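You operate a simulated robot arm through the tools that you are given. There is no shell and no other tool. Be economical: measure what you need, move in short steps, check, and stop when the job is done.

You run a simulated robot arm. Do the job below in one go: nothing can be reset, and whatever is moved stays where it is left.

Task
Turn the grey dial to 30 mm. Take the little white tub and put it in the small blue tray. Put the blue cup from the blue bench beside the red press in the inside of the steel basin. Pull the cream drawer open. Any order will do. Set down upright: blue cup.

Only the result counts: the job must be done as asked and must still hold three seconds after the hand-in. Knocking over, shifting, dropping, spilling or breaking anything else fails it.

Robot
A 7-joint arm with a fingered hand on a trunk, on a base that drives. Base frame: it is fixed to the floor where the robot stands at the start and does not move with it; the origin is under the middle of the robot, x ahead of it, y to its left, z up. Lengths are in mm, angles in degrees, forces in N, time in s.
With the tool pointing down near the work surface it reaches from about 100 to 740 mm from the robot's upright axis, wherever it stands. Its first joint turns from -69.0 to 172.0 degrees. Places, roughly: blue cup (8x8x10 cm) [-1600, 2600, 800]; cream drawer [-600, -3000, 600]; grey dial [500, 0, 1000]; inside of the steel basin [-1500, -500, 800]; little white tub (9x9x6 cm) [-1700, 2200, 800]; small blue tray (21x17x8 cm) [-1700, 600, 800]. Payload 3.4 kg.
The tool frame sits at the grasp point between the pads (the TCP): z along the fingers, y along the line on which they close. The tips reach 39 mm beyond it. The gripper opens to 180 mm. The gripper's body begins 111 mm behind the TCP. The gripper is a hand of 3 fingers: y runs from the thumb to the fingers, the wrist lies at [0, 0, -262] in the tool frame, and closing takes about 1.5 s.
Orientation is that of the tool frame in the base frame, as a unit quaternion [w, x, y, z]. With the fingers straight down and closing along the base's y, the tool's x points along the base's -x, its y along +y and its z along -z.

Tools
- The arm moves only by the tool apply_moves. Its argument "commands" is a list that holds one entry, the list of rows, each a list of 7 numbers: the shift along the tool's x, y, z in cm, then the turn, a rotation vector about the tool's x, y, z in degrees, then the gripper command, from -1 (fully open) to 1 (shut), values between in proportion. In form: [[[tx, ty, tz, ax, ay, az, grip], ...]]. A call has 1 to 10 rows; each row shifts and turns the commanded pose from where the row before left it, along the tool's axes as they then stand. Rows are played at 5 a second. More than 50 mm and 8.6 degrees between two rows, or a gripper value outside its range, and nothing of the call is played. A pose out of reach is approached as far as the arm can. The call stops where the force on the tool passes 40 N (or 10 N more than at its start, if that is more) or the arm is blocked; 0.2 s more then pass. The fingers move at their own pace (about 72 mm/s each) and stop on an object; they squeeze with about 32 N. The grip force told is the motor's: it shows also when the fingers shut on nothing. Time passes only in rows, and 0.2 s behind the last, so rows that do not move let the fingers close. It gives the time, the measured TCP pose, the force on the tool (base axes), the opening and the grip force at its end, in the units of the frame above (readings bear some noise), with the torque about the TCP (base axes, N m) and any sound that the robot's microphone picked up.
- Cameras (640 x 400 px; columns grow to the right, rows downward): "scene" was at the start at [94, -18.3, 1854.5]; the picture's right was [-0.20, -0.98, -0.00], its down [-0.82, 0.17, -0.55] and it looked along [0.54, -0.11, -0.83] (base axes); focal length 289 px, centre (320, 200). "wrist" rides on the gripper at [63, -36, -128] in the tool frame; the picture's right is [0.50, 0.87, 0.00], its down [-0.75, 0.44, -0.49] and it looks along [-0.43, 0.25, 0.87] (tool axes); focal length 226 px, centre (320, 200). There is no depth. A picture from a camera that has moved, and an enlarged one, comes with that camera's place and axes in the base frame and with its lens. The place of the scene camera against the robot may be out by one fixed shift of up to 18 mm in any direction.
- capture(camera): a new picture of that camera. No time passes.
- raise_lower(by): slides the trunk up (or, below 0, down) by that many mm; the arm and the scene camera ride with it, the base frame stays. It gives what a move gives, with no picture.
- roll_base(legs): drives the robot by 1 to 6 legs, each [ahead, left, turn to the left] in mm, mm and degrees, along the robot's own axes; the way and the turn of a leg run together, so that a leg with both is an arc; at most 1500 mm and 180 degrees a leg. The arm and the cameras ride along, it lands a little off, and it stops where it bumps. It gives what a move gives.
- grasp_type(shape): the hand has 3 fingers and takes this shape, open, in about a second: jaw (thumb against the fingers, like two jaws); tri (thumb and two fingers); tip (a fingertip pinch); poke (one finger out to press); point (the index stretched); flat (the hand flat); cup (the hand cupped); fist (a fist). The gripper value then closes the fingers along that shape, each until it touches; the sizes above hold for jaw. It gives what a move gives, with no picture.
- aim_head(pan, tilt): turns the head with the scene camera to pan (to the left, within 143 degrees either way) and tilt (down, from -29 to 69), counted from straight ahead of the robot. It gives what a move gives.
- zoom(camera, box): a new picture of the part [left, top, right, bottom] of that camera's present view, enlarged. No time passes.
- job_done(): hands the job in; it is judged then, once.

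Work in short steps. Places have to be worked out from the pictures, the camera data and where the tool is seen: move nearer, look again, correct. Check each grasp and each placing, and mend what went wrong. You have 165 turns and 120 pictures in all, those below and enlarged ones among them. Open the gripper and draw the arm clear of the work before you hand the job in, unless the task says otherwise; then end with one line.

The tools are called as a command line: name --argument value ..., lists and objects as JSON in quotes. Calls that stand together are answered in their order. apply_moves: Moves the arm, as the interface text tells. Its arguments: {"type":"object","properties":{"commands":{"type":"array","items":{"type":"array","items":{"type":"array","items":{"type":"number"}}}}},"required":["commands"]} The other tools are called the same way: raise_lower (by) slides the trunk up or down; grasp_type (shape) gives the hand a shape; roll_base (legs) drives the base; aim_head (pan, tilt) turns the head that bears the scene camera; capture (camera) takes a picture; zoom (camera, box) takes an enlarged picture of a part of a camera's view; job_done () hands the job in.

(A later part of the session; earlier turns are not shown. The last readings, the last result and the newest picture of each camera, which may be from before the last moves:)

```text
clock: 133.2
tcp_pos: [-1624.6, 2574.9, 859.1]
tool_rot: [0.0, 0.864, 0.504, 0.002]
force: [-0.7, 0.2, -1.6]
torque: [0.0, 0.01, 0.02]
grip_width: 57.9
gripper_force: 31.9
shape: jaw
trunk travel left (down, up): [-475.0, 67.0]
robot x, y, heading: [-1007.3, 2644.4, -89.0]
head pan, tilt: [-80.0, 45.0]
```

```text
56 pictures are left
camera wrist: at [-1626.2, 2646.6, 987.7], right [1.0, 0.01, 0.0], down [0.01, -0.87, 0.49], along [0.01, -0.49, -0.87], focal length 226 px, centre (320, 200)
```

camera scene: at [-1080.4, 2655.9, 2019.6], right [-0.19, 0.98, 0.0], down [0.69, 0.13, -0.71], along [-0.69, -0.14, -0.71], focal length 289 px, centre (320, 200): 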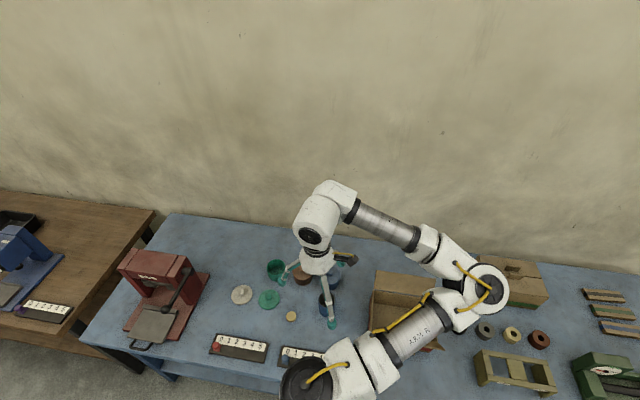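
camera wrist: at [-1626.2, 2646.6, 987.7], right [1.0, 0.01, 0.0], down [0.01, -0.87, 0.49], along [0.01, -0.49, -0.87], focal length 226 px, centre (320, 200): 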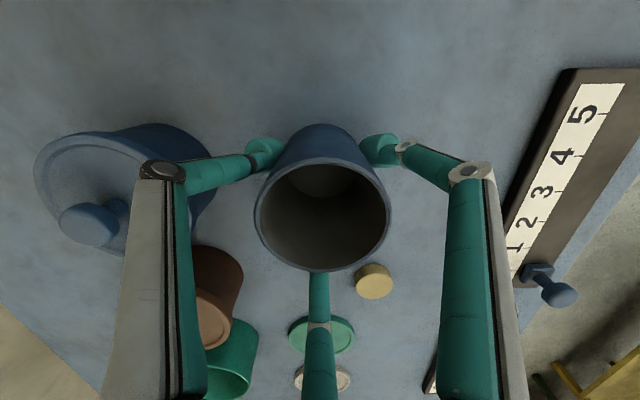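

The fingers hold the cup evenly (58 mm, 32 N). I command full closure and lift 40 mm to check.

apply_moves --commands '[[[0, 0, 0, 0, 0, 0, 0.7], [0, 0, 0, 0, 0, 0, 1], [0, 0, -2, 0, 0, 0, 1], [0, 0, -3, 0, 0, 0, 1], [0, 0, 0, 0, 0, 0, 1]]]'

capture --camera "wrist"

```text
clock: 134.4
tcp_pos: [-1623.0, 2573.3, 909.5]
tool_rot: [0.0, 0.863, 0.505, 0.002]
force: [0.5, -0.2, -1.6]
torque: [0.02, -0.02, 0.01]
grip_width: 57.3
gripper_force: 32.1
shape: jaw
trunk travel left (down, up): [-475.0, 67.0]
robot x, y, heading: [-1004.5, 2640.9, -88.9]
head pan, tilt: [-80.0, 45.0]
```

```text
55 pictures are left
camera wrist: at [-1625.2, 2644.9, 1038.4], right [1.0, 0.01, 0.0], down [0.01, -0.87, 0.49], along [0.01, -0.49, -0.87], focal length 226 px, centre (320, 200)
```

wrist: 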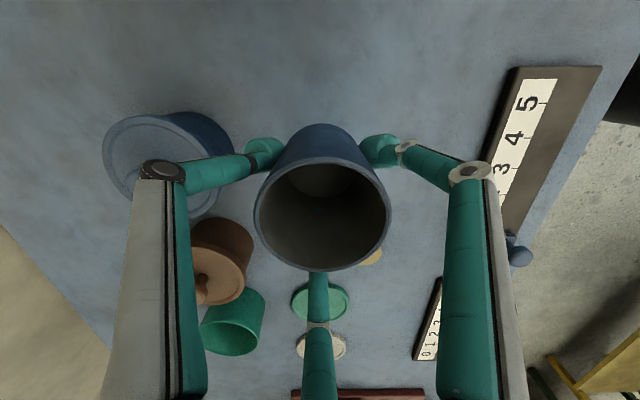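

Cup held. I raise it, retract a bit, and drive to the basin in smooth legs.

apply_moves --commands '[[[0, 0, -5, 0, 0, 0, 1], [0, 0, -5, 0, 0, 0, 1], [0, 0, -5, 0, 0, 0, 1], [0, 0, -5, 0, 0, 0, 1], [0, 0, -5, 0, 0, 0, 1], [0, 0, -5, 0, 0, 0, 1], [0, 0, -5, 0, 0, 0, 1], [1.96, 3.5, 0, 0, 0, 0, 1], [1.96, 3.5, 0, 0, 0, 0, 1], [1.96, 3.5, 0, 0, 0, 0, 1]]]'

roll_base --legs '[[0, 80, -1], [1000, 0, 0], [1000, 0, 0], [800, 0, 0]]'

capture --camera "wrist"

capture --camera "scene"

```text
clock: 136.6
tcp_pos: [-1501.5, 2575.0, 1258.1]
tool_rot: [-0.001, 0.863, 0.504, 0.002]
force: [0.0, -0.3, -1.1]
torque: [-0.01, 0.02, 0.0]
grip_width: 56.5
gripper_force: 32.2
shape: jaw
trunk travel left (down, up): [-475.0, 67.0]
robot x, y, heading: [-1006.4, 2638.7, -89.2]
head pan, tilt: [-80.0, 45.0]
```

```text
clock: 151.0
tcp_pos: [-1422.4, -204.7, 1252.7]
tool_rot: [0.001, 0.861, 0.508, 0.006]
force: [0.2, 0.8, -1.0]
torque: [0.0, 0.02, -0.01]
grip_width: 56.0
gripper_force: 31.8
shape: jaw
trunk travel left (down, up): [-475.0, 67.0]
robot x, y, heading: [-914.4, -138.1, -88.6]
head pan, tilt: [-80.0, 45.0]
```

```text
54 pictures are left
camera wrist: at [-1426.4, -133.2, 1381.3], right [1.0, 0.02, 0.01], down [0.01, -0.87, 0.49], along [0.02, -0.49, -0.87], focal length 226 px, centre (320, 200)
```

wrist: 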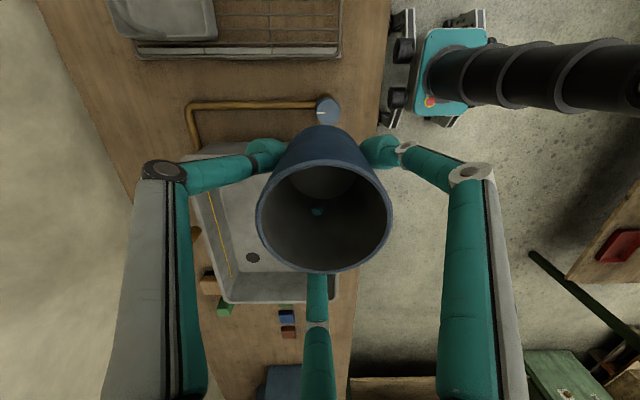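

```text
53 pictures are left
camera scene: at [-1026.8, -119.9, 2017.5], right [-0.2, 0.98, 0.0], down [0.71, 0.14, -0.69], along [-0.68, -0.14, -0.72], focal length 289 px, centre (320, 200)
```

scene: 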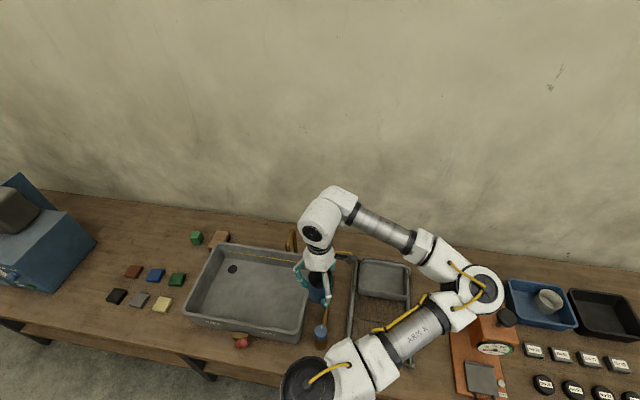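

The basin's middle is at about (-1560, -550); cup is still upright in the grip. I drive another 340 mm.

roll_base --legs '[[340, -40, 0]]'

capture --camera "wrist"

capture --camera "scene"

```text
clock: 153.3
tcp_pos: [-1425.9, -553.4, 1263.7]
tool_rot: [-0.003, 0.861, 0.509, -0.002]
force: [-0.3, -0.6, -1.1]
torque: [-0.03, -0.03, -0.03]
grip_width: 56.2
gripper_force: 32.0
shape: jaw
trunk travel left (down, up): [-475.0, 67.0]
robot x, y, heading: [-947.4, -481.9, -88.5]
head pan, tilt: [-80.0, 45.0]
```

```text
52 pictures are left
camera wrist: at [-1426.9, -480.9, 1391.9], right [1.0, 0.02, -0.01], down [0.02, -0.87, 0.49], along [0.0, -0.49, -0.87], focal length 226 px, centre (320, 200)
```

wrist: 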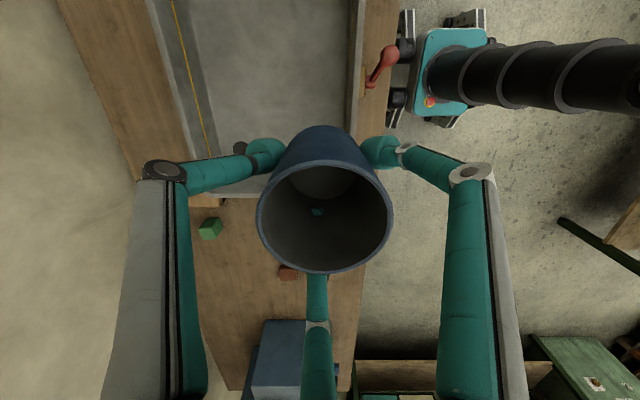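

```text
51 pictures are left
camera scene: at [-1013.5, -466.7, 2019.8], right [-0.2, 0.98, 0.0], down [0.69, 0.14, -0.71], along [-0.7, -0.14, -0.7], focal length 289 px, centre (320, 200)
```

scene: 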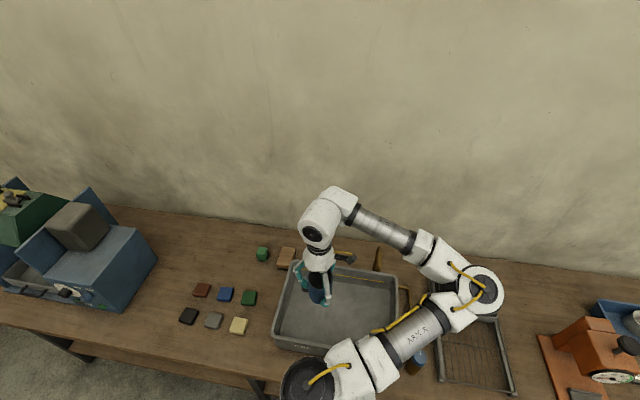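

Basin interior spans roughly x -1700…-1390, y -775…-330. I move the cup over (-1535, -548) and descend to ~1010.

apply_moves --commands '[[[-1.65, -3.3, 0, 0, 0, 0, 1], [-1.65, -3.3, 0, 0, 0, 0, 1], [-1.65, -3.3, 0, 0, 0, 0, 1], [0, 0, 4.2, 0, 0, 0, 1], [0, 0, 4.2, 0, 0, 0, 1], [0, 0, 4.2, 0, 0, 0, 1], [0, 0, 4.2, 0, 0, 0, 1], [0, 0, 4.2, 0, 0, 0, 1], [0, 0, 4.2, 0, 0, 0, 1], [0, 0, 0, 0, 0, 0, 1]]]'

capture --camera "wrist"

zoom --camera "scene" --box '[230, 230, 422, 370]'

```text
clock: 155.5
tcp_pos: [-1545.2, -546.3, 1008.8]
tool_rot: [-0.001, 0.861, 0.509, -0.001]
force: [-0.1, 0.8, -2.0]
torque: [-0.01, 0.02, -0.03]
grip_width: 55.8
gripper_force: 31.7
shape: jaw
trunk travel left (down, up): [-475.0, 67.0]
robot x, y, heading: [-942.2, -480.0, -88.5]
head pan, tilt: [-80.0, 45.0]
```

```text
50 pictures are left
camera wrist: at [-1546.4, -475.0, 1136.9], right [1.0, 0.02, 0.0], down [0.02, -0.87, 0.49], along [0.01, -0.49, -0.87], focal length 226 px, centre (320, 200)
```

wrist: 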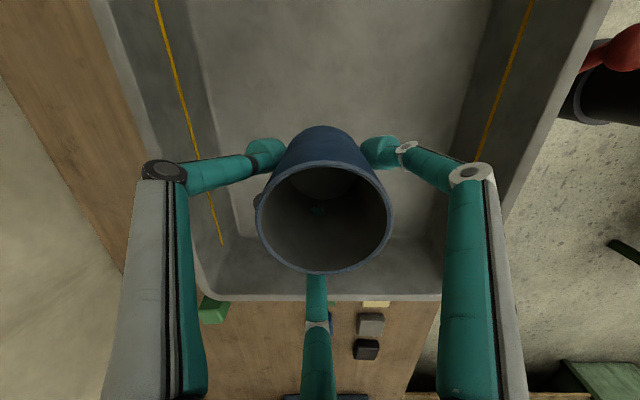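

```text
2.86 times, centred on (326, 300) of scene
camera zoom: at [-1043.4, -467.4, 2018.3], right [-0.2, 0.98, 0.0], down [0.7, 0.14, -0.7], along [-0.68, -0.14, -0.72], focal length 826 px, centre (303, -86)
```

zoom: 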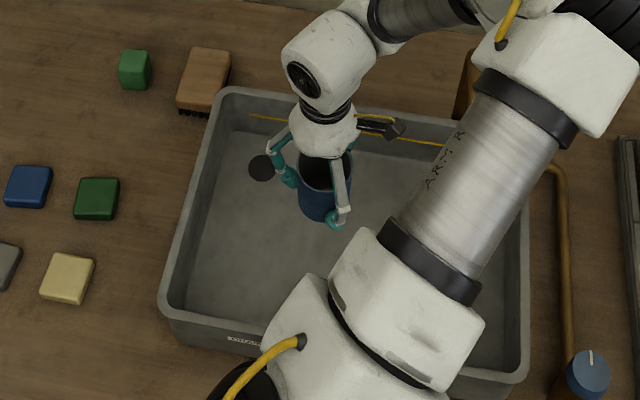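

The cup is well inside the basin's outline, away from the drain. I lower until contact.

apply_moves --commands '[[[0, 0, 4, 0, 0, 0, 1], [0, 0, 3, 0, 0, 0, 1], [0, 0, 2, 0, 0, 0, 1], [0, 0, 1, 0, 0, 0, 1], [0, 0, 1, 0, 0, 0, 1], [0, 0, 0, 0, 0, 0, 1]]]'

```text
clock: 156.9
tcp_pos: [-1544.9, -548.4, 897.5]
tool_rot: [-0.001, 0.861, 0.509, 0.001]
force: [-0.9, -0.1, -2.5]
torque: [-0.01, -0.05, 0.0]
grip_width: 55.7
gripper_force: 31.5
shape: jaw
trunk travel left (down, up): [-475.0, 67.0]
robot x, y, heading: [-945.5, -478.8, -88.4]
head pan, tilt: [-80.0, 45.0]
```

No contact yet; I go on in 5 mm steps.

apply_moves --commands '[[[0, 0, 0.7, 0, 0, 0, 1], [0, 0, 0.6, 0, 0, 0, 1], [0, 0, 0.5, 0, 0, 0, 1], [0, 0, 0.5, 0, 0, 0, 1], [0, 0, 0, 0, 0, 0, 1]]]'

zoom --camera "scene" --box '[230, 230, 422, 370]'

```text
clock: 157.5
tcp_pos: [-1540.7, -548.8, 894.0]
tool_rot: [-0.004, 0.861, 0.508, -0.009]
force: [5.0, 1.4, 19.1]
torque: [0.14, -0.3, -0.05]
grip_width: 57.7
gripper_force: 32.8
shape: jaw
trunk travel left (down, up): [-475.0, 67.0]
robot x, y, heading: [-943.9, -482.8, -88.4]
head pan, tilt: [-80.0, 45.0]
stopped in row 3: the force on the tool passed its limit at 45 N (the readings are from after the stop); the commanded pose is now the measured one
```

```text
2.86 times, centred on (326, 300) of scene
camera zoom: at [-1021.9, -469.7, 2019.4], right [-0.2, 0.98, 0.0], down [0.69, 0.14, -0.71], along [-0.69, -0.14, -0.71], focal length 826 px, centre (303, -86)
```

zoom: 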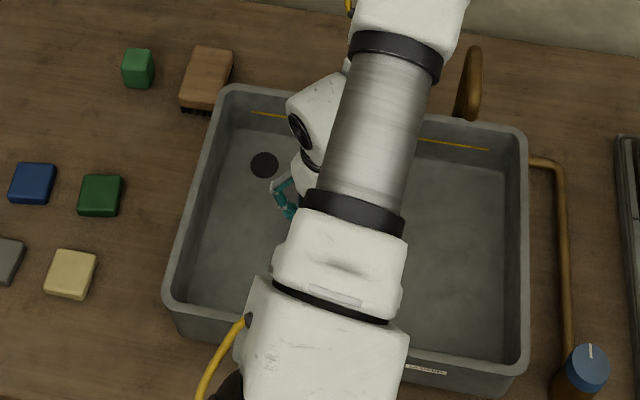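

The cup stands on the basin floor. I ease off 1 mm and open slowly.

apply_moves --commands '[[[0, 0, -0.1, 0, 0, 0, 1], [0, 0, 0, 0, 0, 0, 0.3], [0, 0, 0, 0, 0, 0, 0.2], [0, 0, 0, 0, 0, 0, 0.1], [0, 0, 0, 0, 0, 0, 0], [0, 0, 0, 0, 0, 0, -0.05], [0, 0, 0, 0, 0, 0, -0.05]]]'

capture --camera "wrist"

```text
clock: 159.1
tcp_pos: [-1543.7, -548.1, 892.8]
tool_rot: [-0.004, 0.861, 0.508, -0.009]
force: [0.1, 0.3, -0.4]
torque: [0.01, 0.0, 0.0]
grip_width: 93.7
gripper_force: 0.1
shape: jaw
trunk travel left (down, up): [-475.0, 67.0]
robot x, y, heading: [-943.2, -481.0, -88.5]
head pan, tilt: [-80.0, 45.0]
```

```text
47 pictures are left
camera wrist: at [-1542.8, -476.0, 1021.4], right [1.0, 0.02, -0.02], down [0.03, -0.87, 0.49], along [-0.01, -0.49, -0.87], focal length 226 px, centre (320, 200)
```

wrist: 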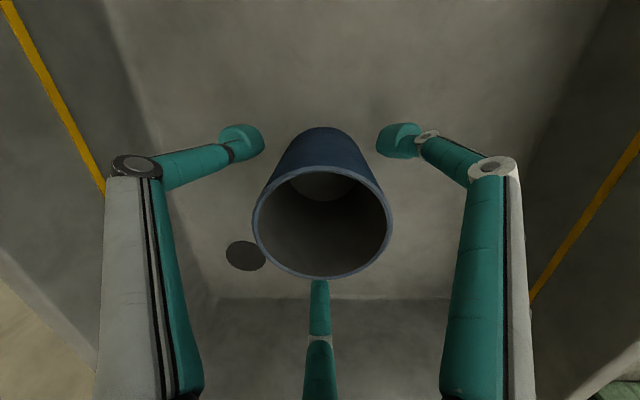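

The cup stands free and upright. I lift slowly straight up.

apply_moves --commands '[[[0, 0, -2, 0, 0, 0, -0.05], [0, 0, -3, 0, 0, 0, -0.05], [0, 0, -4, 0, 0, 0, -0.05], [0, 0, -4, 0, 0, 0, -0.1], [0, 0, -5, 0, 0, 0, -1], [0, 0, -5, 0, 0, 0, -1], [0, 0, -5, 0, 0, 0, -1], [0, 0, -5, 0, 0, 0, -1], [0, 0, 0, 0, 0, 0, -1]]]'

capture --camera "wrist"

```text
clock: 161.1
tcp_pos: [-1533.6, -549.0, 1088.5]
tool_rot: [-0.005, 0.861, 0.508, -0.008]
force: [-0.2, 0.3, 0.2]
torque: [0.0, 0.0, 0.03]
grip_width: 179.9
gripper_force: 0.1
shape: jaw
out of reach, approached as far as the arm can: row 6, 7, 8
trunk travel left (down, up): [-475.0, 67.0]
robot x, y, heading: [-939.7, -479.4, -88.5]
head pan, tilt: [-80.0, 45.0]
```

```text
46 pictures are left
camera wrist: at [-1534.1, -476.6, 1217.7], right [1.0, 0.02, -0.02], down [0.03, -0.87, 0.49], along [-0.01, -0.49, -0.87], focal length 226 px, centre (320, 200)
```

wrist: 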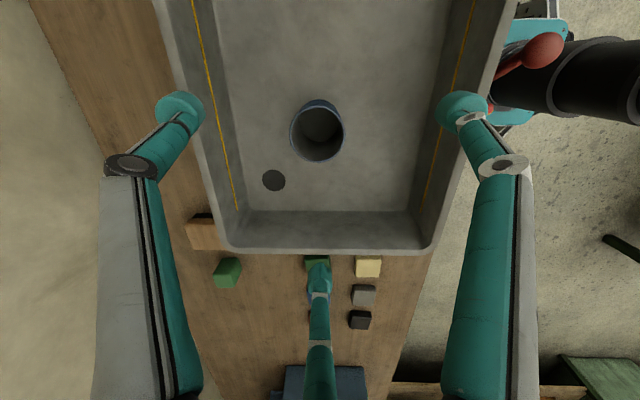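

Cup placed upright. Now I retract the arm and look toward the cream drawer.

apply_moves --commands '[[[1.9, 3.5, 0, 0, 0, 0, -1], [1.9, 3.5, 0, 0, 0, 0, -1], [1.9, 3.5, -3, 0, 0, 0, -1], [0, 0, -5, 0, 0, 0, -1], [0, 0, -5, 0, 0, 0, -1], [0, 0, -5, 0, 0, 0, -1], [0, 0, 0, 0, 0, 0, -1]]]'

aim_head --pan 10 --tilt 25

capture --camera "scene"

```text
clock: 162.7
tcp_pos: [-1420.2, -568.5, 1259.5]
tool_rot: [-0.004, 0.861, 0.509, -0.009]
force: [0.6, 0.3, -0.4]
torque: [-0.02, -0.02, -0.01]
grip_width: 179.7
gripper_force: 0.1
shape: jaw
out of reach, approached as far as the arm can: row 2, 3
trunk travel left (down, up): [-475.0, 67.0]
robot x, y, heading: [-942.4, -482.2, -88.4]
head pan, tilt: [-80.0, 45.0]
```

```text
clock: 164.4
tcp_pos: [-1422.2, -567.5, 1258.5]
tool_rot: [-0.004, 0.861, 0.508, -0.009]
force: [-0.2, 0.3, -0.6]
torque: [0.0, -0.01, 0.01]
grip_width: 180.0
gripper_force: 0.1
shape: jaw
trunk travel left (down, up): [-475.0, 67.0]
robot x, y, heading: [-941.1, -482.7, -88.4]
head pan, tilt: [10.0, 25.0]
```

```text
45 pictures are left
camera scene: at [-931.2, -541.4, 2050.2], right [-0.98, -0.2, -0.01], down [-0.08, 0.41, -0.91], along [0.18, -0.89, -0.42], focal length 289 px, centre (320, 200)
```

scene: 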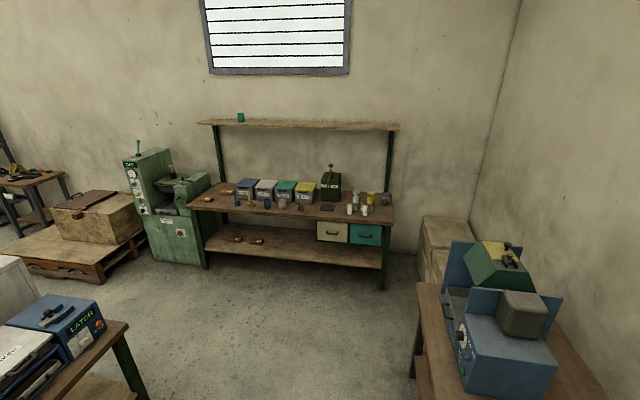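

The cream drawer's front is at about (-563, -2880, ~640), facing +y. I shift left clear of the benches, drive ahead, and turn to heading 0 so the drawer is on my right.

roll_base --legs '[[0, 400, 0], [830, 0, 0], [830, 0, 0], [0, 0, 88]]'

aim_head --pan -85 --tilt 50

capture --camera "scene"

capture --camera "wrist"

```text
clock: 178.7
tcp_pos: [-449.0, -2606.7, 1257.9]
tool_rot: [0.003, 0.273, 0.962, -0.009]
force: [0.5, -0.8, 0.3]
torque: [0.03, 0.01, -0.03]
grip_width: 180.0
gripper_force: 0.1
shape: jaw
trunk travel left (down, up): [-475.0, 67.0]
robot x, y, heading: [-511.0, -2124.7, -1.2]
head pan, tilt: [10.0, 25.0]
```

```text
clock: 180.4
tcp_pos: [-448.1, -2601.8, 1259.7]
tool_rot: [0.003, 0.273, 0.962, -0.011]
force: [0.9, -0.1, 0.1]
torque: [0.02, -0.05, -0.01]
grip_width: 179.9
gripper_force: 0.1
shape: jaw
trunk travel left (down, up): [-475.0, 67.0]
robot x, y, heading: [-511.2, -2126.8, -1.3]
head pan, tilt: [-85.0, 50.0]
```

```text
44 pictures are left
camera scene: at [-533.2, -2209.7, 2012.2], right [-1.0, -0.07, 0.0], down [-0.05, 0.77, -0.64], along [0.05, -0.64, -0.77], focal length 289 px, centre (320, 200)
```

scene: 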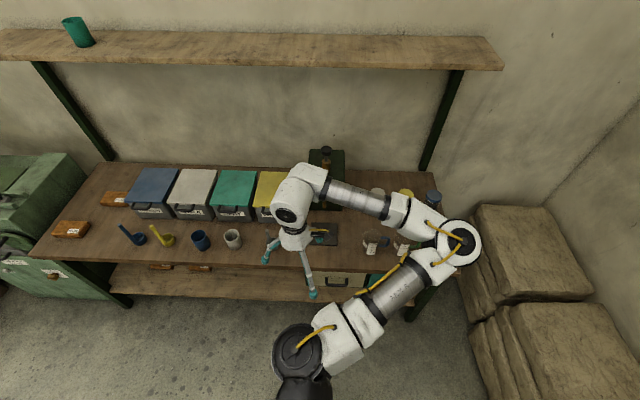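

```text
43 pictures are left
camera wrist: at [-521.5, -2596.1, 1388.9], right [0.03, 1.0, -0.02], down [0.87, -0.01, 0.49], along [0.49, -0.03, -0.87], focal length 226 px, centre (320, 200)
```

wrist: 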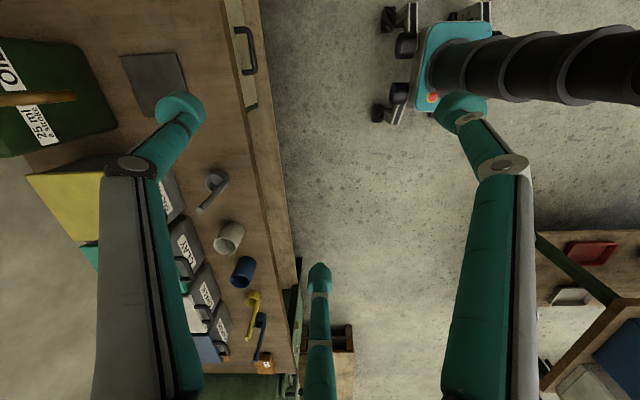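

zoom --camera "scene" --box '[280, 250, 408, 330]'

zoom --camera "wrist" --box '[200, 0, 328, 120]'

```text
5.00 times, centred on (344, 290) of scene
camera zoom: at [-533.2, -2209.7, 2012.2], right [-1.0, -0.07, 0.0], down [-0.05, 0.77, -0.64], along [0.05, -0.64, -0.77], focal length 1446 px, centre (200, -250)
```

zoom: 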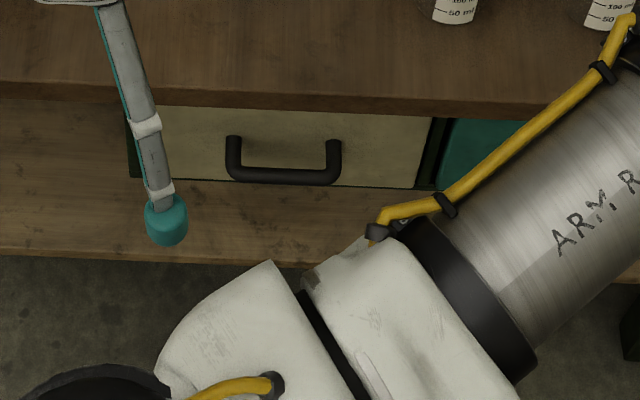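

```text
3.33 times, centred on (264, 60) of wrist
camera zoom: at [-521.5, -2596.1, 1388.9], right [0.03, 1.0, -0.02], down [0.87, -0.01, 0.49], along [0.49, -0.03, -0.87], focal length 754 px, centre (507, 667)
```

zoom: 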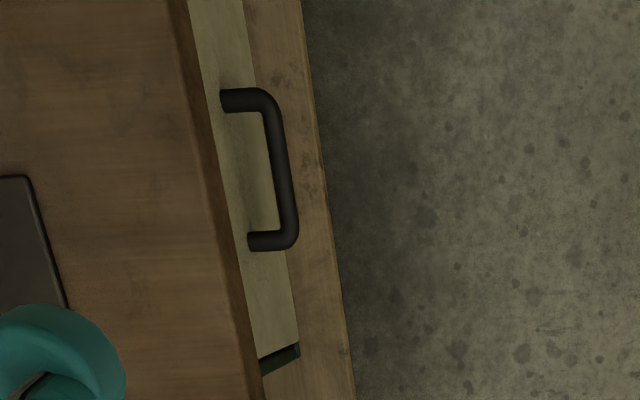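

The drawer has a bow handle, bar at about (-572, -2789, 681), roughly flush below the bench edge. I'll pinch it with horizontal fingers. First I lower the trunk 350 mm and turn the tool's yaw to square.

raise_lower --by -350

apply_moves --commands '[[[0, 0, 0, 0, 0, -8, -1], [0, 0, 0, 0, 0, -8, -1], [0, 0, 0, 0, 0, -8, -1], [0, 0, 0, 0, 0, -7.7, -1], [4, 0, 0, 0, 0, 0, -1], [4, 0, 0, 0, 0, 0, -1], [4, 0, 0, 0, 0, 0, -1], [0, 0, 0, 0, 0, 0, -1]]]'

capture --camera "scene"

```text
clock: 183.8
tcp_pos: [-411.7, -2602.3, 906.0]
tool_rot: [-0.092, 0.27, 0.958, -0.037]
force: [0.2, 0.0, -0.1]
torque: [-0.02, 0.02, -0.01]
grip_width: 180.2
gripper_force: 0.2
shape: jaw
trunk travel left (down, up): [-125.0, 417.0]
robot x, y, heading: [-512.4, -2120.6, -1.0]
head pan, tilt: [-85.0, 50.0]
```

```text
clock: 185.6
tcp_pos: [-416.0, -2610.9, 910.5]
tool_rot: [-0.098, -0.003, 0.995, -0.009]
force: [-0.4, 0.5, 1.0]
torque: [0.0, -0.03, 0.02]
grip_width: 179.9
gripper_force: 0.1
shape: jaw
out of reach, approached as far as the arm can: row 5, 6, 7
trunk travel left (down, up): [-125.0, 417.0]
robot x, y, heading: [-511.8, -2119.5, -1.0]
head pan, tilt: [-85.0, 50.0]
```

```text
40 pictures are left
camera scene: at [-249.2, -2212.9, 1641.0], right [-1.0, -0.07, 0.0], down [-0.05, 0.77, -0.64], along [0.04, -0.64, -0.77], focal length 289 px, centre (320, 200)
```

scene: 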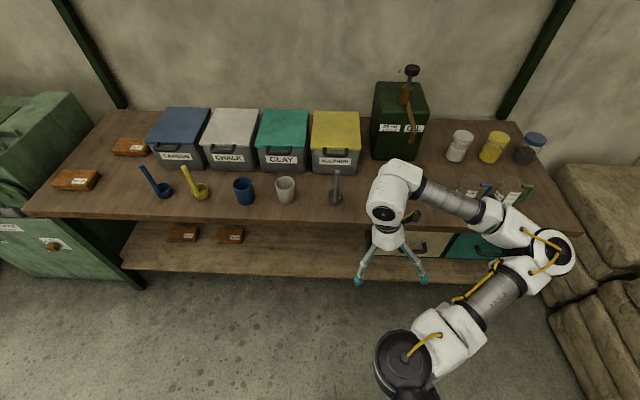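

The trunk folds forward as it lowers, so the shoulder has moved ~+280 mm in x. I back the base up by 260 mm, so the drawer sits squarely to my right.

roll_base --legs '[[-260, 60, 1]]'

apply_moves --commands '[[[0, 0, 0, -1, 5, 0, -1], [0, 0, 0, 0, 5, 0, -1], [-3, 0, 0, 0, 0, 0, -1], [-3, 0, 0, 0, 0, 0, -1], [-3, 0, 0, 0, 0, 0, -1], [0, 0, 0, 0, 0, 0, -1]]]'

capture --camera "wrist"

```text
clock: 187.5
tcp_pos: [-671.2, -2549.6, 909.4]
tool_rot: [-0.097, -0.01, 0.995, -0.01]
force: [-0.4, -0.5, -0.1]
torque: [-0.05, 0.02, 0.01]
grip_width: 179.9
gripper_force: 0.0
shape: jaw
trunk travel left (down, up): [-125.0, 417.0]
robot x, y, heading: [-775.4, -2057.6, -0.2]
head pan, tilt: [-85.0, 50.0]
```

```text
clock: 188.9
tcp_pos: [-588.7, -2543.2, 879.6]
tool_rot: [-0.183, -0.008, 0.983, -0.005]
force: [0.0, -0.3, 0.3]
torque: [0.02, -0.02, -0.01]
grip_width: 180.0
gripper_force: 0.1
shape: jaw
trunk travel left (down, up): [-125.0, 417.0]
robot x, y, heading: [-774.7, -2062.9, 0.2]
head pan, tilt: [-85.0, 50.0]
```

```text
39 pictures are left
camera wrist: at [-600.6, -2578.4, 1022.0], right [-0.48, 0.86, 0.17], down [0.87, 0.45, 0.18], along [0.08, 0.24, -0.97], focal length 226 px, centre (320, 200)
```

wrist: 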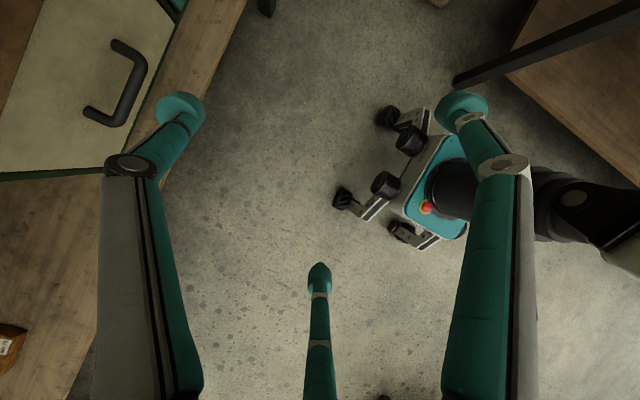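

I turned the wrong way; I correct the 21° tilt and begin pitching the fingers toward the drawer.

apply_moves --commands '[[[0, 0, 0, 0, -7, 0, -1], [0, 0, 0, 0, -7, 0, -1], [0, 0, 0, 0, -7, 0, -1], [0, 0, 0, 8, 0, 0, -1], [0, 0, 0, 8, 0, 0, -1], [0, 0, 0, 8, 0, 0, -1], [0, 0, 0, 8, 0, 0, -1], [0, 0, 0, 8, 0, 0, -1], [0, 0, 0, 0, 0, 0, -1]]]'

capture --camera "scene"

```text
clock: 190.9
tcp_pos: [-542.9, -2597.3, 923.0]
tool_rot: [0.004, -0.009, 0.938, -0.347]
force: [0.2, -0.4, -0.3]
torque: [0.01, -0.03, 0.03]
grip_width: 180.0
gripper_force: 0.1
shape: jaw
out of reach, approached as far as the arm can: row 6, 7, 8
trunk travel left (down, up): [-125.0, 417.0]
robot x, y, heading: [-774.9, -2062.1, -0.1]
head pan, tilt: [-85.0, 50.0]
```

```text
38 pictures are left
camera scene: at [-511.0, -2137.9, 1641.8], right [-1.0, -0.09, 0.0], down [-0.07, 0.76, -0.64], along [0.05, -0.64, -0.77], focal length 289 px, centre (320, 200)
```

scene: 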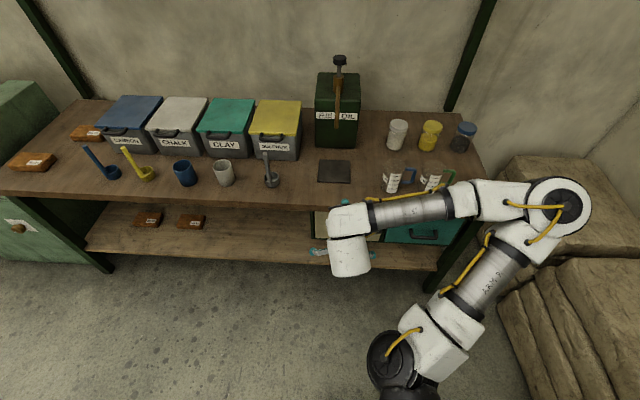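

It follows when allowed to move out. I move down (mostly) before pitching the rest.

apply_moves --commands '[[[0, 2.17, 4.07, 0, 0, 0, -0.5], [0, 2.17, 4.07, 0, 0, 0, -0.5], [0, 2.17, 4.07, 0, 0, 0, -0.5], [0, 2.17, 4.07, 0, 0, 0, -0.5], [0, 0, 0, 8, 0, 0, -0.5], [0, 0, 0, 8, 0, 0, -0.5], [0, 0, 0, 8, 0, 0, -0.5], [0, 0, 0, 0, 0, 0, -0.5]]]'

capture --camera "wrist"

```text
clock: 192.7
tcp_pos: [-510.4, -2663.6, 756.6]
tool_rot: [0.005, -0.007, 0.848, -0.53]
force: [-0.3, 0.1, 0.0]
torque: [0.07, 0.0, 0.0]
grip_width: 135.1
gripper_force: 0.0
shape: jaw
out of reach, approached as far as the arm can: row 1, 2, 5, 6
trunk travel left (down, up): [-125.0, 417.0]
robot x, y, heading: [-773.8, -2068.5, -0.2]
head pan, tilt: [-85.0, 50.0]
```

```text
37 pictures are left
camera wrist: at [-575.2, -2565.1, 846.1], right [-0.51, 0.37, -0.78], down [0.74, 0.65, -0.18], along [0.44, -0.67, -0.6], focal length 226 px, centre (320, 200)
```

wrist: 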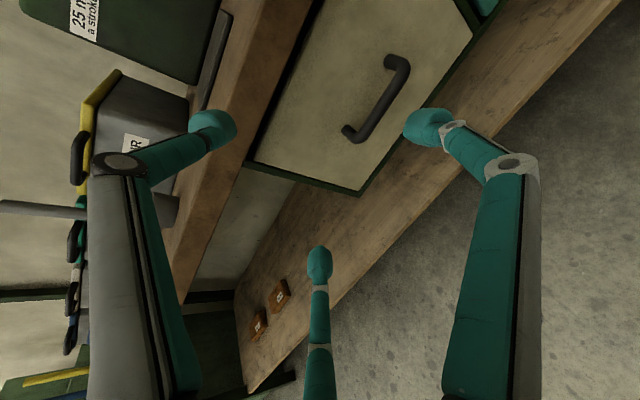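

Handle bar triangulates to about (-579, -2797, 645). I finish the pitch to horizontal and line up in x and z, hovering at y≈-2700.

apply_moves --commands '[[[0, 0, 0, 8.5, 0, 0, -0.5], [2, 0, 0, 8.5, 0, 0, -0.5], [2, 0, 0, 8.5, 0, 0, -0.5], [2.5, 3, 0, 0, 0, 0, -0.5], [0, 4, 1, 0, 0, 0, -0.5], [0, 4, 1, 0, 0, 0, -0.5], [0, 0, 0, 0, 0, 0, -0.5]]]'

capture --camera "wrist"

capture --camera "scene"

```text
clock: 194.3
tcp_pos: [-537.1, -2772.0, 684.6]
tool_rot: [0.006, -0.007, 0.707, -0.707]
force: [-1.8, 9.4, -1.6]
torque: [-0.79, -0.12, -0.07]
grip_width: 134.8
gripper_force: 0.0
shape: jaw
out of reach, approached as far as the arm can: row 2, 3, 4
trunk travel left (down, up): [-125.0, 417.0]
robot x, y, heading: [-770.7, -2065.5, -0.3]
head pan, tilt: [-85.0, 50.0]
```

```text
36 pictures are left
camera wrist: at [-601.9, -2645.1, 721.4], right [-0.5, -0.01, -0.86], down [0.74, 0.51, -0.44], along [0.44, -0.86, -0.25], focal length 226 px, centre (320, 200)
```

wrist: 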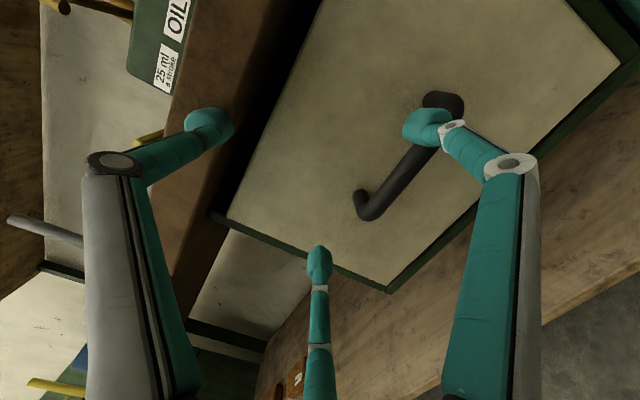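

```text
35 pictures are left
camera scene: at [-507.4, -2142.9, 1640.8], right [-1.0, -0.08, 0.0], down [-0.07, 0.77, -0.64], along [0.05, -0.64, -0.77], focal length 289 px, centre (320, 200)
```

scene: 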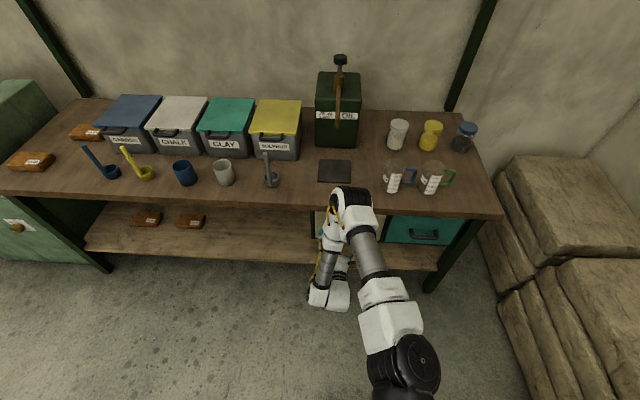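

The tool jumped too far forward and is touching the front (9 N). I back off 6 cm.

apply_moves --commands '[[[0, 0, -3, 0, 0, 0, -0.5], [0, 0, -3, 0, 0, 0, -0.5], [0, 0, 0, 0, 0, 0, -0.5], [0, 0, 0, 0, 0, 0, -0.5]]]'

capture --camera "wrist"

capture --camera "scene"

```text
clock: 195.3
tcp_pos: [-535.9, -2772.6, 684.2]
tool_rot: [-0.006, 0.007, -0.707, 0.707]
force: [-6.3, 17.2, -1.4]
torque: [-1.27, -0.45, -0.23]
grip_width: 134.6
gripper_force: 0.2
shape: jaw
out of reach, approached as far as the arm can: row 1, 2
trunk travel left (down, up): [-125.0, 417.0]
robot x, y, heading: [-776.8, -2058.0, -0.1]
head pan, tilt: [-85.0, 50.0]
```

```text
34 pictures are left
camera wrist: at [-601.8, -2645.3, 721.3], right [-0.5, -0.01, -0.86], down [0.74, 0.51, -0.44], along [0.44, -0.86, -0.25], focal length 226 px, centre (320, 200)
```

wrist: 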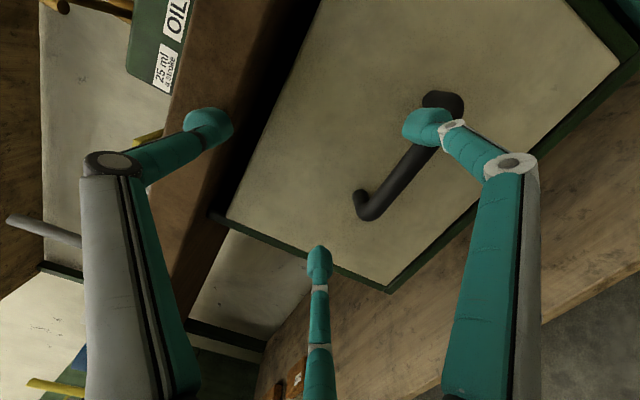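

```text
33 pictures are left
camera scene: at [-507.8, -2141.9, 1640.8], right [-1.0, -0.08, 0.0], down [-0.07, 0.76, -0.64], along [0.05, -0.64, -0.77], focal length 289 px, centre (320, 200)
```

scene: 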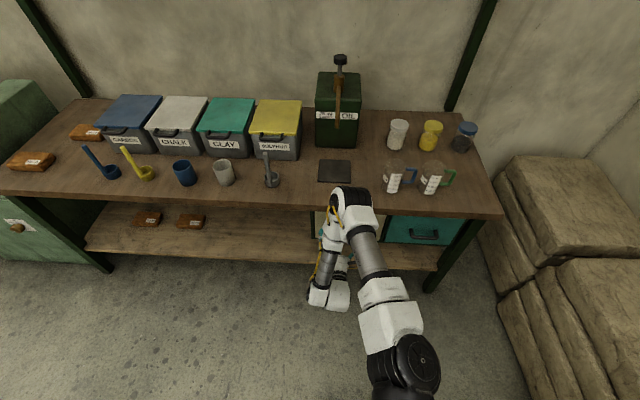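

The arm is near a limit here; I back the whole base off by 80 mm instead.

roll_base --legs '[[0, 80, 0]]'

capture --camera "wrist"

```text
clock: 196.3
tcp_pos: [-536.4, -2721.1, 661.9]
tool_rot: [0.006, -0.008, 0.717, -0.697]
force: [-0.8, -0.7, 1.2]
torque: [0.09, -0.04, 0.08]
grip_width: 135.2
gripper_force: 0.0
shape: jaw
trunk travel left (down, up): [-125.0, 417.0]
robot x, y, heading: [-777.2, -1987.6, -0.0]
head pan, tilt: [-85.0, 50.0]
```

```text
32 pictures are left
camera wrist: at [-601.3, -2595.9, 702.9], right [-0.5, 0.02, -0.86], down [0.74, 0.52, -0.42], along [0.44, -0.85, -0.27], focal length 226 px, centre (320, 200)
```

wrist: 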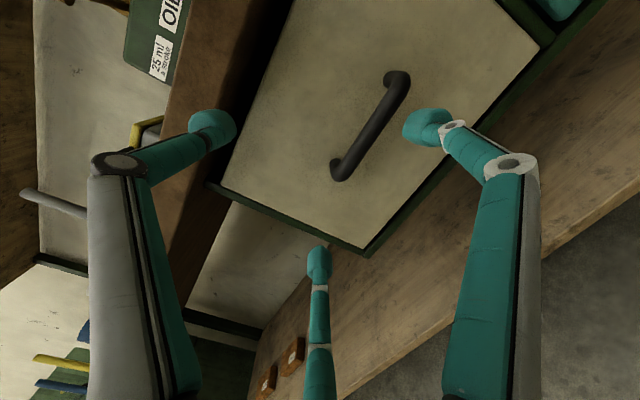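

Free again. Bar is at about (-581, -2797, 637). I align x and z, and narrow the opening to 70 mm.

apply_moves --commands '[[[2.2, 1.2, 0, 0, 0, 0, 0.2], [2.3, 1.2, 0, 0, 0, 0, 0.2], [0, 0, 0, 0, 0, 0, 0.2], [0, 0, 0, 0, 0, 0, 0.2]]]'

capture --camera "wrist"

```text
clock: 197.3
tcp_pos: [-569.9, -2694.5, 672.6]
tool_rot: [-0.002, 0.007, -0.703, 0.711]
force: [-0.1, 0.7, -0.1]
torque: [-0.02, 0.01, 0.0]
grip_width: 72.5
gripper_force: 0.1
shape: jaw
out of reach, approached as far as the arm can: row 1, 2
trunk travel left (down, up): [-125.0, 417.0]
robot x, y, heading: [-772.9, -1989.5, -0.1]
head pan, tilt: [-85.0, 50.0]
```

```text
31 pictures are left
camera wrist: at [-633.0, -2566.6, 707.8], right [-0.51, -0.02, -0.86], down [0.75, 0.49, -0.45], along [0.43, -0.87, -0.24], focal length 226 px, centre (320, 200)
```

wrist: 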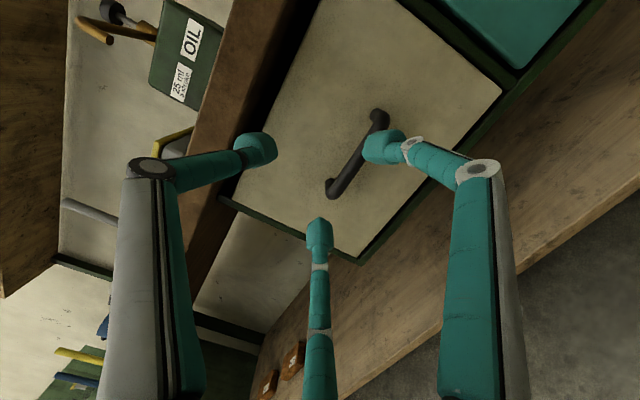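

The arm cannot go lower here, so I lower the trunk by 40 mm.

raise_lower --by -40

apply_moves --commands '[[[0, 0, 0, 0, 0, 0, 0.2], [0, 0, 0, 0, 0, 0, 0.2]]]'

capture --camera "wrist"

```text
clock: 198.2
tcp_pos: [-573.9, -2696.9, 625.3]
tool_rot: [0.025, 0.033, -0.702, 0.71]
force: [0.6, 0.2, -0.5]
torque: [-0.02, 0.02, -0.03]
grip_width: 72.6
gripper_force: 0.1
shape: jaw
trunk travel left (down, up): [-85.0, 457.0]
robot x, y, heading: [-777.6, -1989.6, -0.1]
head pan, tilt: [-85.0, 50.0]
```

```text
clock: 198.8
tcp_pos: [-573.2, -2705.0, 618.3]
tool_rot: [0.027, 0.034, -0.705, 0.708]
force: [0.2, 0.0, 0.7]
torque: [-0.02, 0.01, 0.0]
grip_width: 72.4
gripper_force: 0.0
shape: jaw
trunk travel left (down, up): [-85.0, 457.0]
robot x, y, heading: [-773.0, -1991.2, -0.2]
head pan, tilt: [-85.0, 50.0]
```

```text
30 pictures are left
camera wrist: at [-635.2, -2577.8, 659.7], right [-0.57, -0.01, -0.82], down [0.71, 0.5, -0.5], along [0.41, -0.87, -0.28], focal length 226 px, centre (320, 200)
```

wrist: 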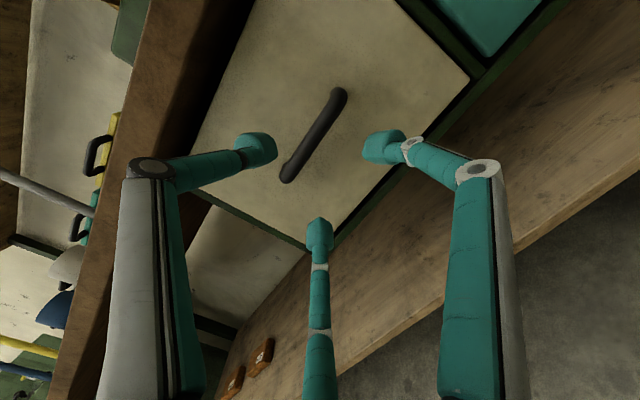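

Now I correct (-11, +18 up) and advance halfway to the bar.

apply_moves --commands '[[[1.3, -1.7, 0, 0, 0, 0, 0.2], [0, 0, 2, 0, 0, 0, 0.2], [0, 0, 2, 0, 0, 0, 0.2], [0, 0, 0, 0, 0, 0, 0.2]]]'

capture --camera "wrist"

```text
clock: 199.8
tcp_pos: [-579.3, -2743.2, 639.9]
tool_rot: [0.031, 0.032, -0.705, 0.708]
force: [-0.1, -0.7, 0.1]
torque: [0.03, 0.0, 0.03]
grip_width: 72.5
gripper_force: 0.1
shape: jaw
out of reach, approached as far as the arm can: row 1
trunk travel left (down, up): [-85.0, 457.0]
robot x, y, heading: [-775.4, -1993.0, 0.1]
head pan, tilt: [-85.0, 50.0]
```

```text
29 pictures are left
camera wrist: at [-639.4, -2614.9, 681.9], right [-0.58, -0.01, -0.82], down [0.71, 0.49, -0.5], along [0.4, -0.87, -0.28], focal length 226 px, centre (320, 200)
```

wrist: 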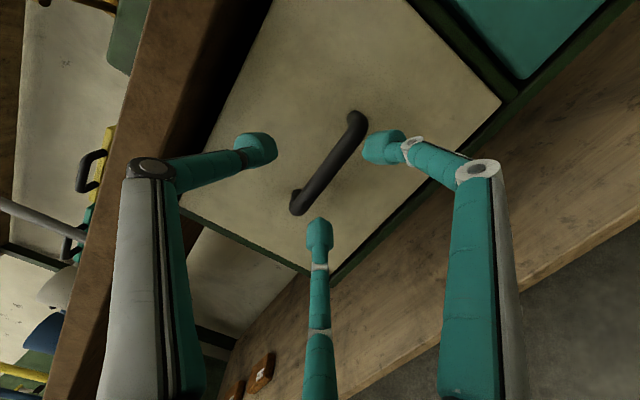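

I nudge 9 mm and advance the final 38 mm.

apply_moves --commands '[[[0.8, 0.4, 1, 0, 0, 0, 0.2], [0, 0, 1.5, 0, 0, 0, 0.2], [0, 0, 1.3, 0, 0, 0, 0.2], [0, 0, 0, 0, 0, 0, 0.2]]]'

capture --camera "wrist"

```text
clock: 200.8
tcp_pos: [-577.4, -2784.7, 637.0]
tool_rot: [0.031, 0.033, -0.706, 0.707]
force: [0.3, 0.3, -0.3]
torque: [0.0, -0.01, -0.01]
grip_width: 72.5
gripper_force: 0.1
shape: jaw
out of reach, approached as far as the arm can: row 1
trunk travel left (down, up): [-85.0, 457.0]
robot x, y, heading: [-773.8, -1989.8, -0.0]
head pan, tilt: [-85.0, 50.0]
```

```text
28 pictures are left
camera wrist: at [-636.4, -2656.0, 678.1], right [-0.58, 0.0, -0.82], down [0.71, 0.49, -0.5], along [0.4, -0.87, -0.28], focal length 226 px, centre (320, 200)
```

wrist: 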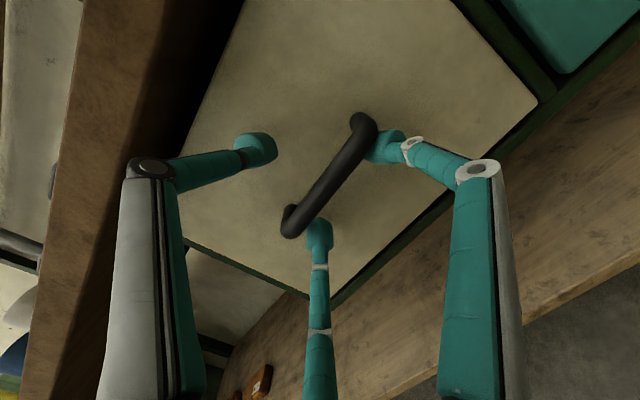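

The bar lies between the thumb (above) and the two fingers (below). I close.

apply_moves --commands '[[[0, 0, 0, 0, 0, 0, 0.5], [0, 0, 0, 0, 0, 0, 0.8], [0, 0, 0, 0, 0, 0, 1], [0, 0, 0, 0, 0, 0, 1], [0, 0, 0, 0, 0, 0, 1]]]'

capture --camera "wrist"

```text
clock: 202.0
tcp_pos: [-577.8, -2784.8, 636.2]
tool_rot: [0.032, 0.033, -0.706, 0.707]
force: [-3.3, -0.3, -4.0]
torque: [0.04, 0.01, -0.04]
grip_width: 0.0
gripper_force: 32.3
shape: jaw
trunk travel left (down, up): [-85.0, 457.0]
robot x, y, heading: [-775.1, -1993.8, -0.1]
head pan, tilt: [-85.0, 50.0]
```

```text
27 pictures are left
camera wrist: at [-637.2, -2656.3, 677.6], right [-0.58, 0.0, -0.82], down [0.71, 0.49, -0.5], along [0.4, -0.87, -0.28], focal length 226 px, centre (320, 200)
```

wrist: 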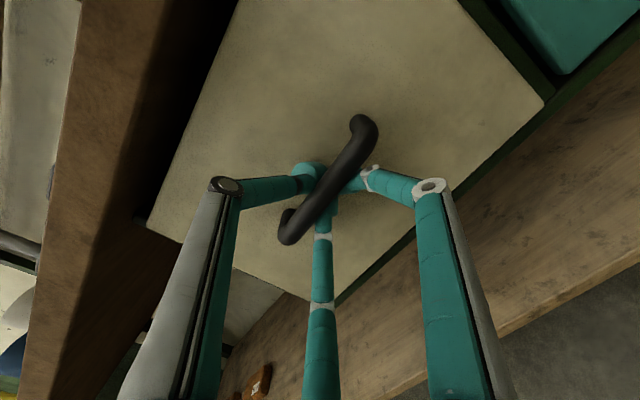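

The fingertips wrap around behind the bar: a good hook. I pull by driving the base left (+y) 80 mm.

roll_base --legs '[[0, 80, 0]]'

capture --camera "wrist"

```text
clock: 203.0
tcp_pos: [-573.9, -2717.4, 629.5]
tool_rot: [-0.027, -0.033, 0.706, -0.706]
force: [6.6, -2.4, 16.9]
torque: [0.35, 0.52, 0.04]
grip_width: 0.0
gripper_force: 31.9
shape: jaw
trunk travel left (down, up): [-85.0, 457.0]
robot x, y, heading: [-776.6, -1916.5, 0.1]
head pan, tilt: [-85.0, 50.0]
```

```text
26 pictures are left
camera wrist: at [-634.3, -2589.7, 671.9], right [-0.57, 0.0, -0.82], down [0.71, 0.5, -0.5], along [0.41, -0.87, -0.28], focal length 226 px, centre (320, 200)
```

wrist: 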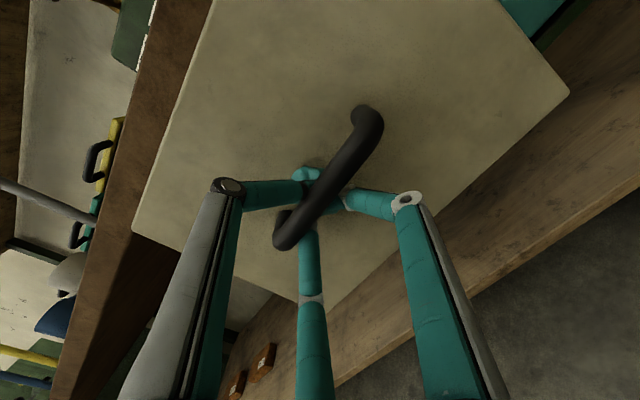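

The drawer is sliding out. I pull another 90 mm.

roll_base --legs '[[0, 90, 0]]'

capture --camera "scene"

```text
clock: 204.2
tcp_pos: [-576.8, -2629.4, 645.6]
tool_rot: [0.038, 0.047, -0.703, 0.708]
force: [13.1, -1.0, -49.0]
torque: [-0.14, 1.08, 0.03]
grip_width: 0.0
gripper_force: 32.1
shape: jaw
trunk travel left (down, up): [-85.0, 457.0]
robot x, y, heading: [-776.1, -1849.9, 0.1]
head pan, tilt: [-85.0, 50.0]
stopped in leg 1: the force on the tool passed its limit at 45 N (the readings are from after the stop); the commanded pose is now the measured one
```

```text
25 pictures are left
camera scene: at [-432.8, -1962.8, 1581.5], right [-1.0, -0.09, 0.01], down [-0.07, 0.78, -0.62], along [0.05, -0.62, -0.78], focal length 289 px, centre (320, 200)
```

scene: 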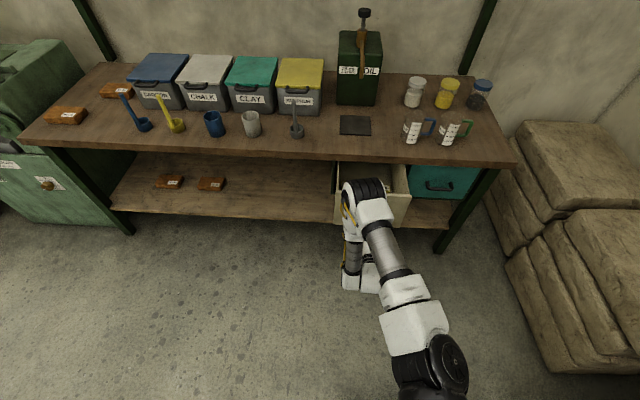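

The drawer is open ~155 mm; the hand is pushing up on the handle (49 N). I relieve this by going down 8 mm.

apply_moves --commands '[[[0, 0.5, 0, 0, 0, 0, 1], [0, 0.4, 0, 0, 0, 0, 1], [0, 0, 0, 0, 0, 0, 1]]]'

```text
clock: 204.5
tcp_pos: [-577.3, -2606.1, 653.8]
tool_rot: [-0.04, -0.051, 0.706, -0.705]
force: [15.9, 1.3, -71.8]
torque: [-0.37, 1.43, 0.02]
grip_width: 0.0
gripper_force: 32.1
shape: jaw
trunk travel left (down, up): [-85.0, 457.0]
robot x, y, heading: [-775.1, -1843.9, -0.1]
head pan, tilt: [-85.0, 50.0]
stopped in row 1: the force on the tool passed its limit at 63 N (the readings are from after the stop); the commanded pose is now the measured one
```

The arm drifts upward still; I lower the trunk 15 mm to relieve.

raise_lower --by -15

capture --camera "wrist"

```text
clock: 205.1
tcp_pos: [-578.5, -2607.6, 646.7]
tool_rot: [0.039, 0.039, -0.701, 0.711]
force: [15.8, 1.7, -42.7]
torque: [-0.18, 1.01, 0.02]
grip_width: 0.0
gripper_force: 31.8
shape: jaw
trunk travel left (down, up): [-70.0, 472.0]
robot x, y, heading: [-773.2, -1844.6, 0.1]
head pan, tilt: [-85.0, 50.0]
```

```text
24 pictures are left
camera wrist: at [-636.6, -2478.7, 688.0], right [-0.59, -0.01, -0.81], down [0.7, 0.49, -0.52], along [0.4, -0.87, -0.28], focal length 226 px, centre (320, 200)
```

wrist: 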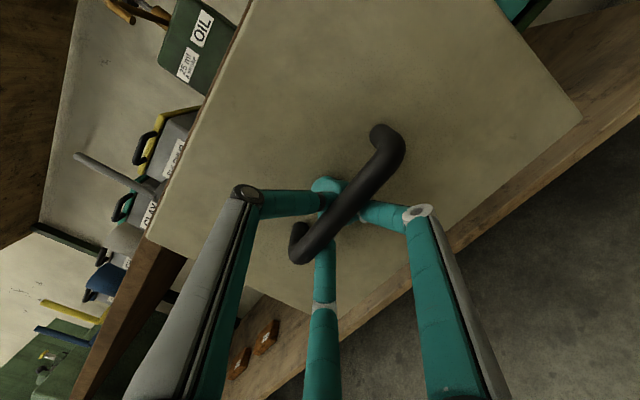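

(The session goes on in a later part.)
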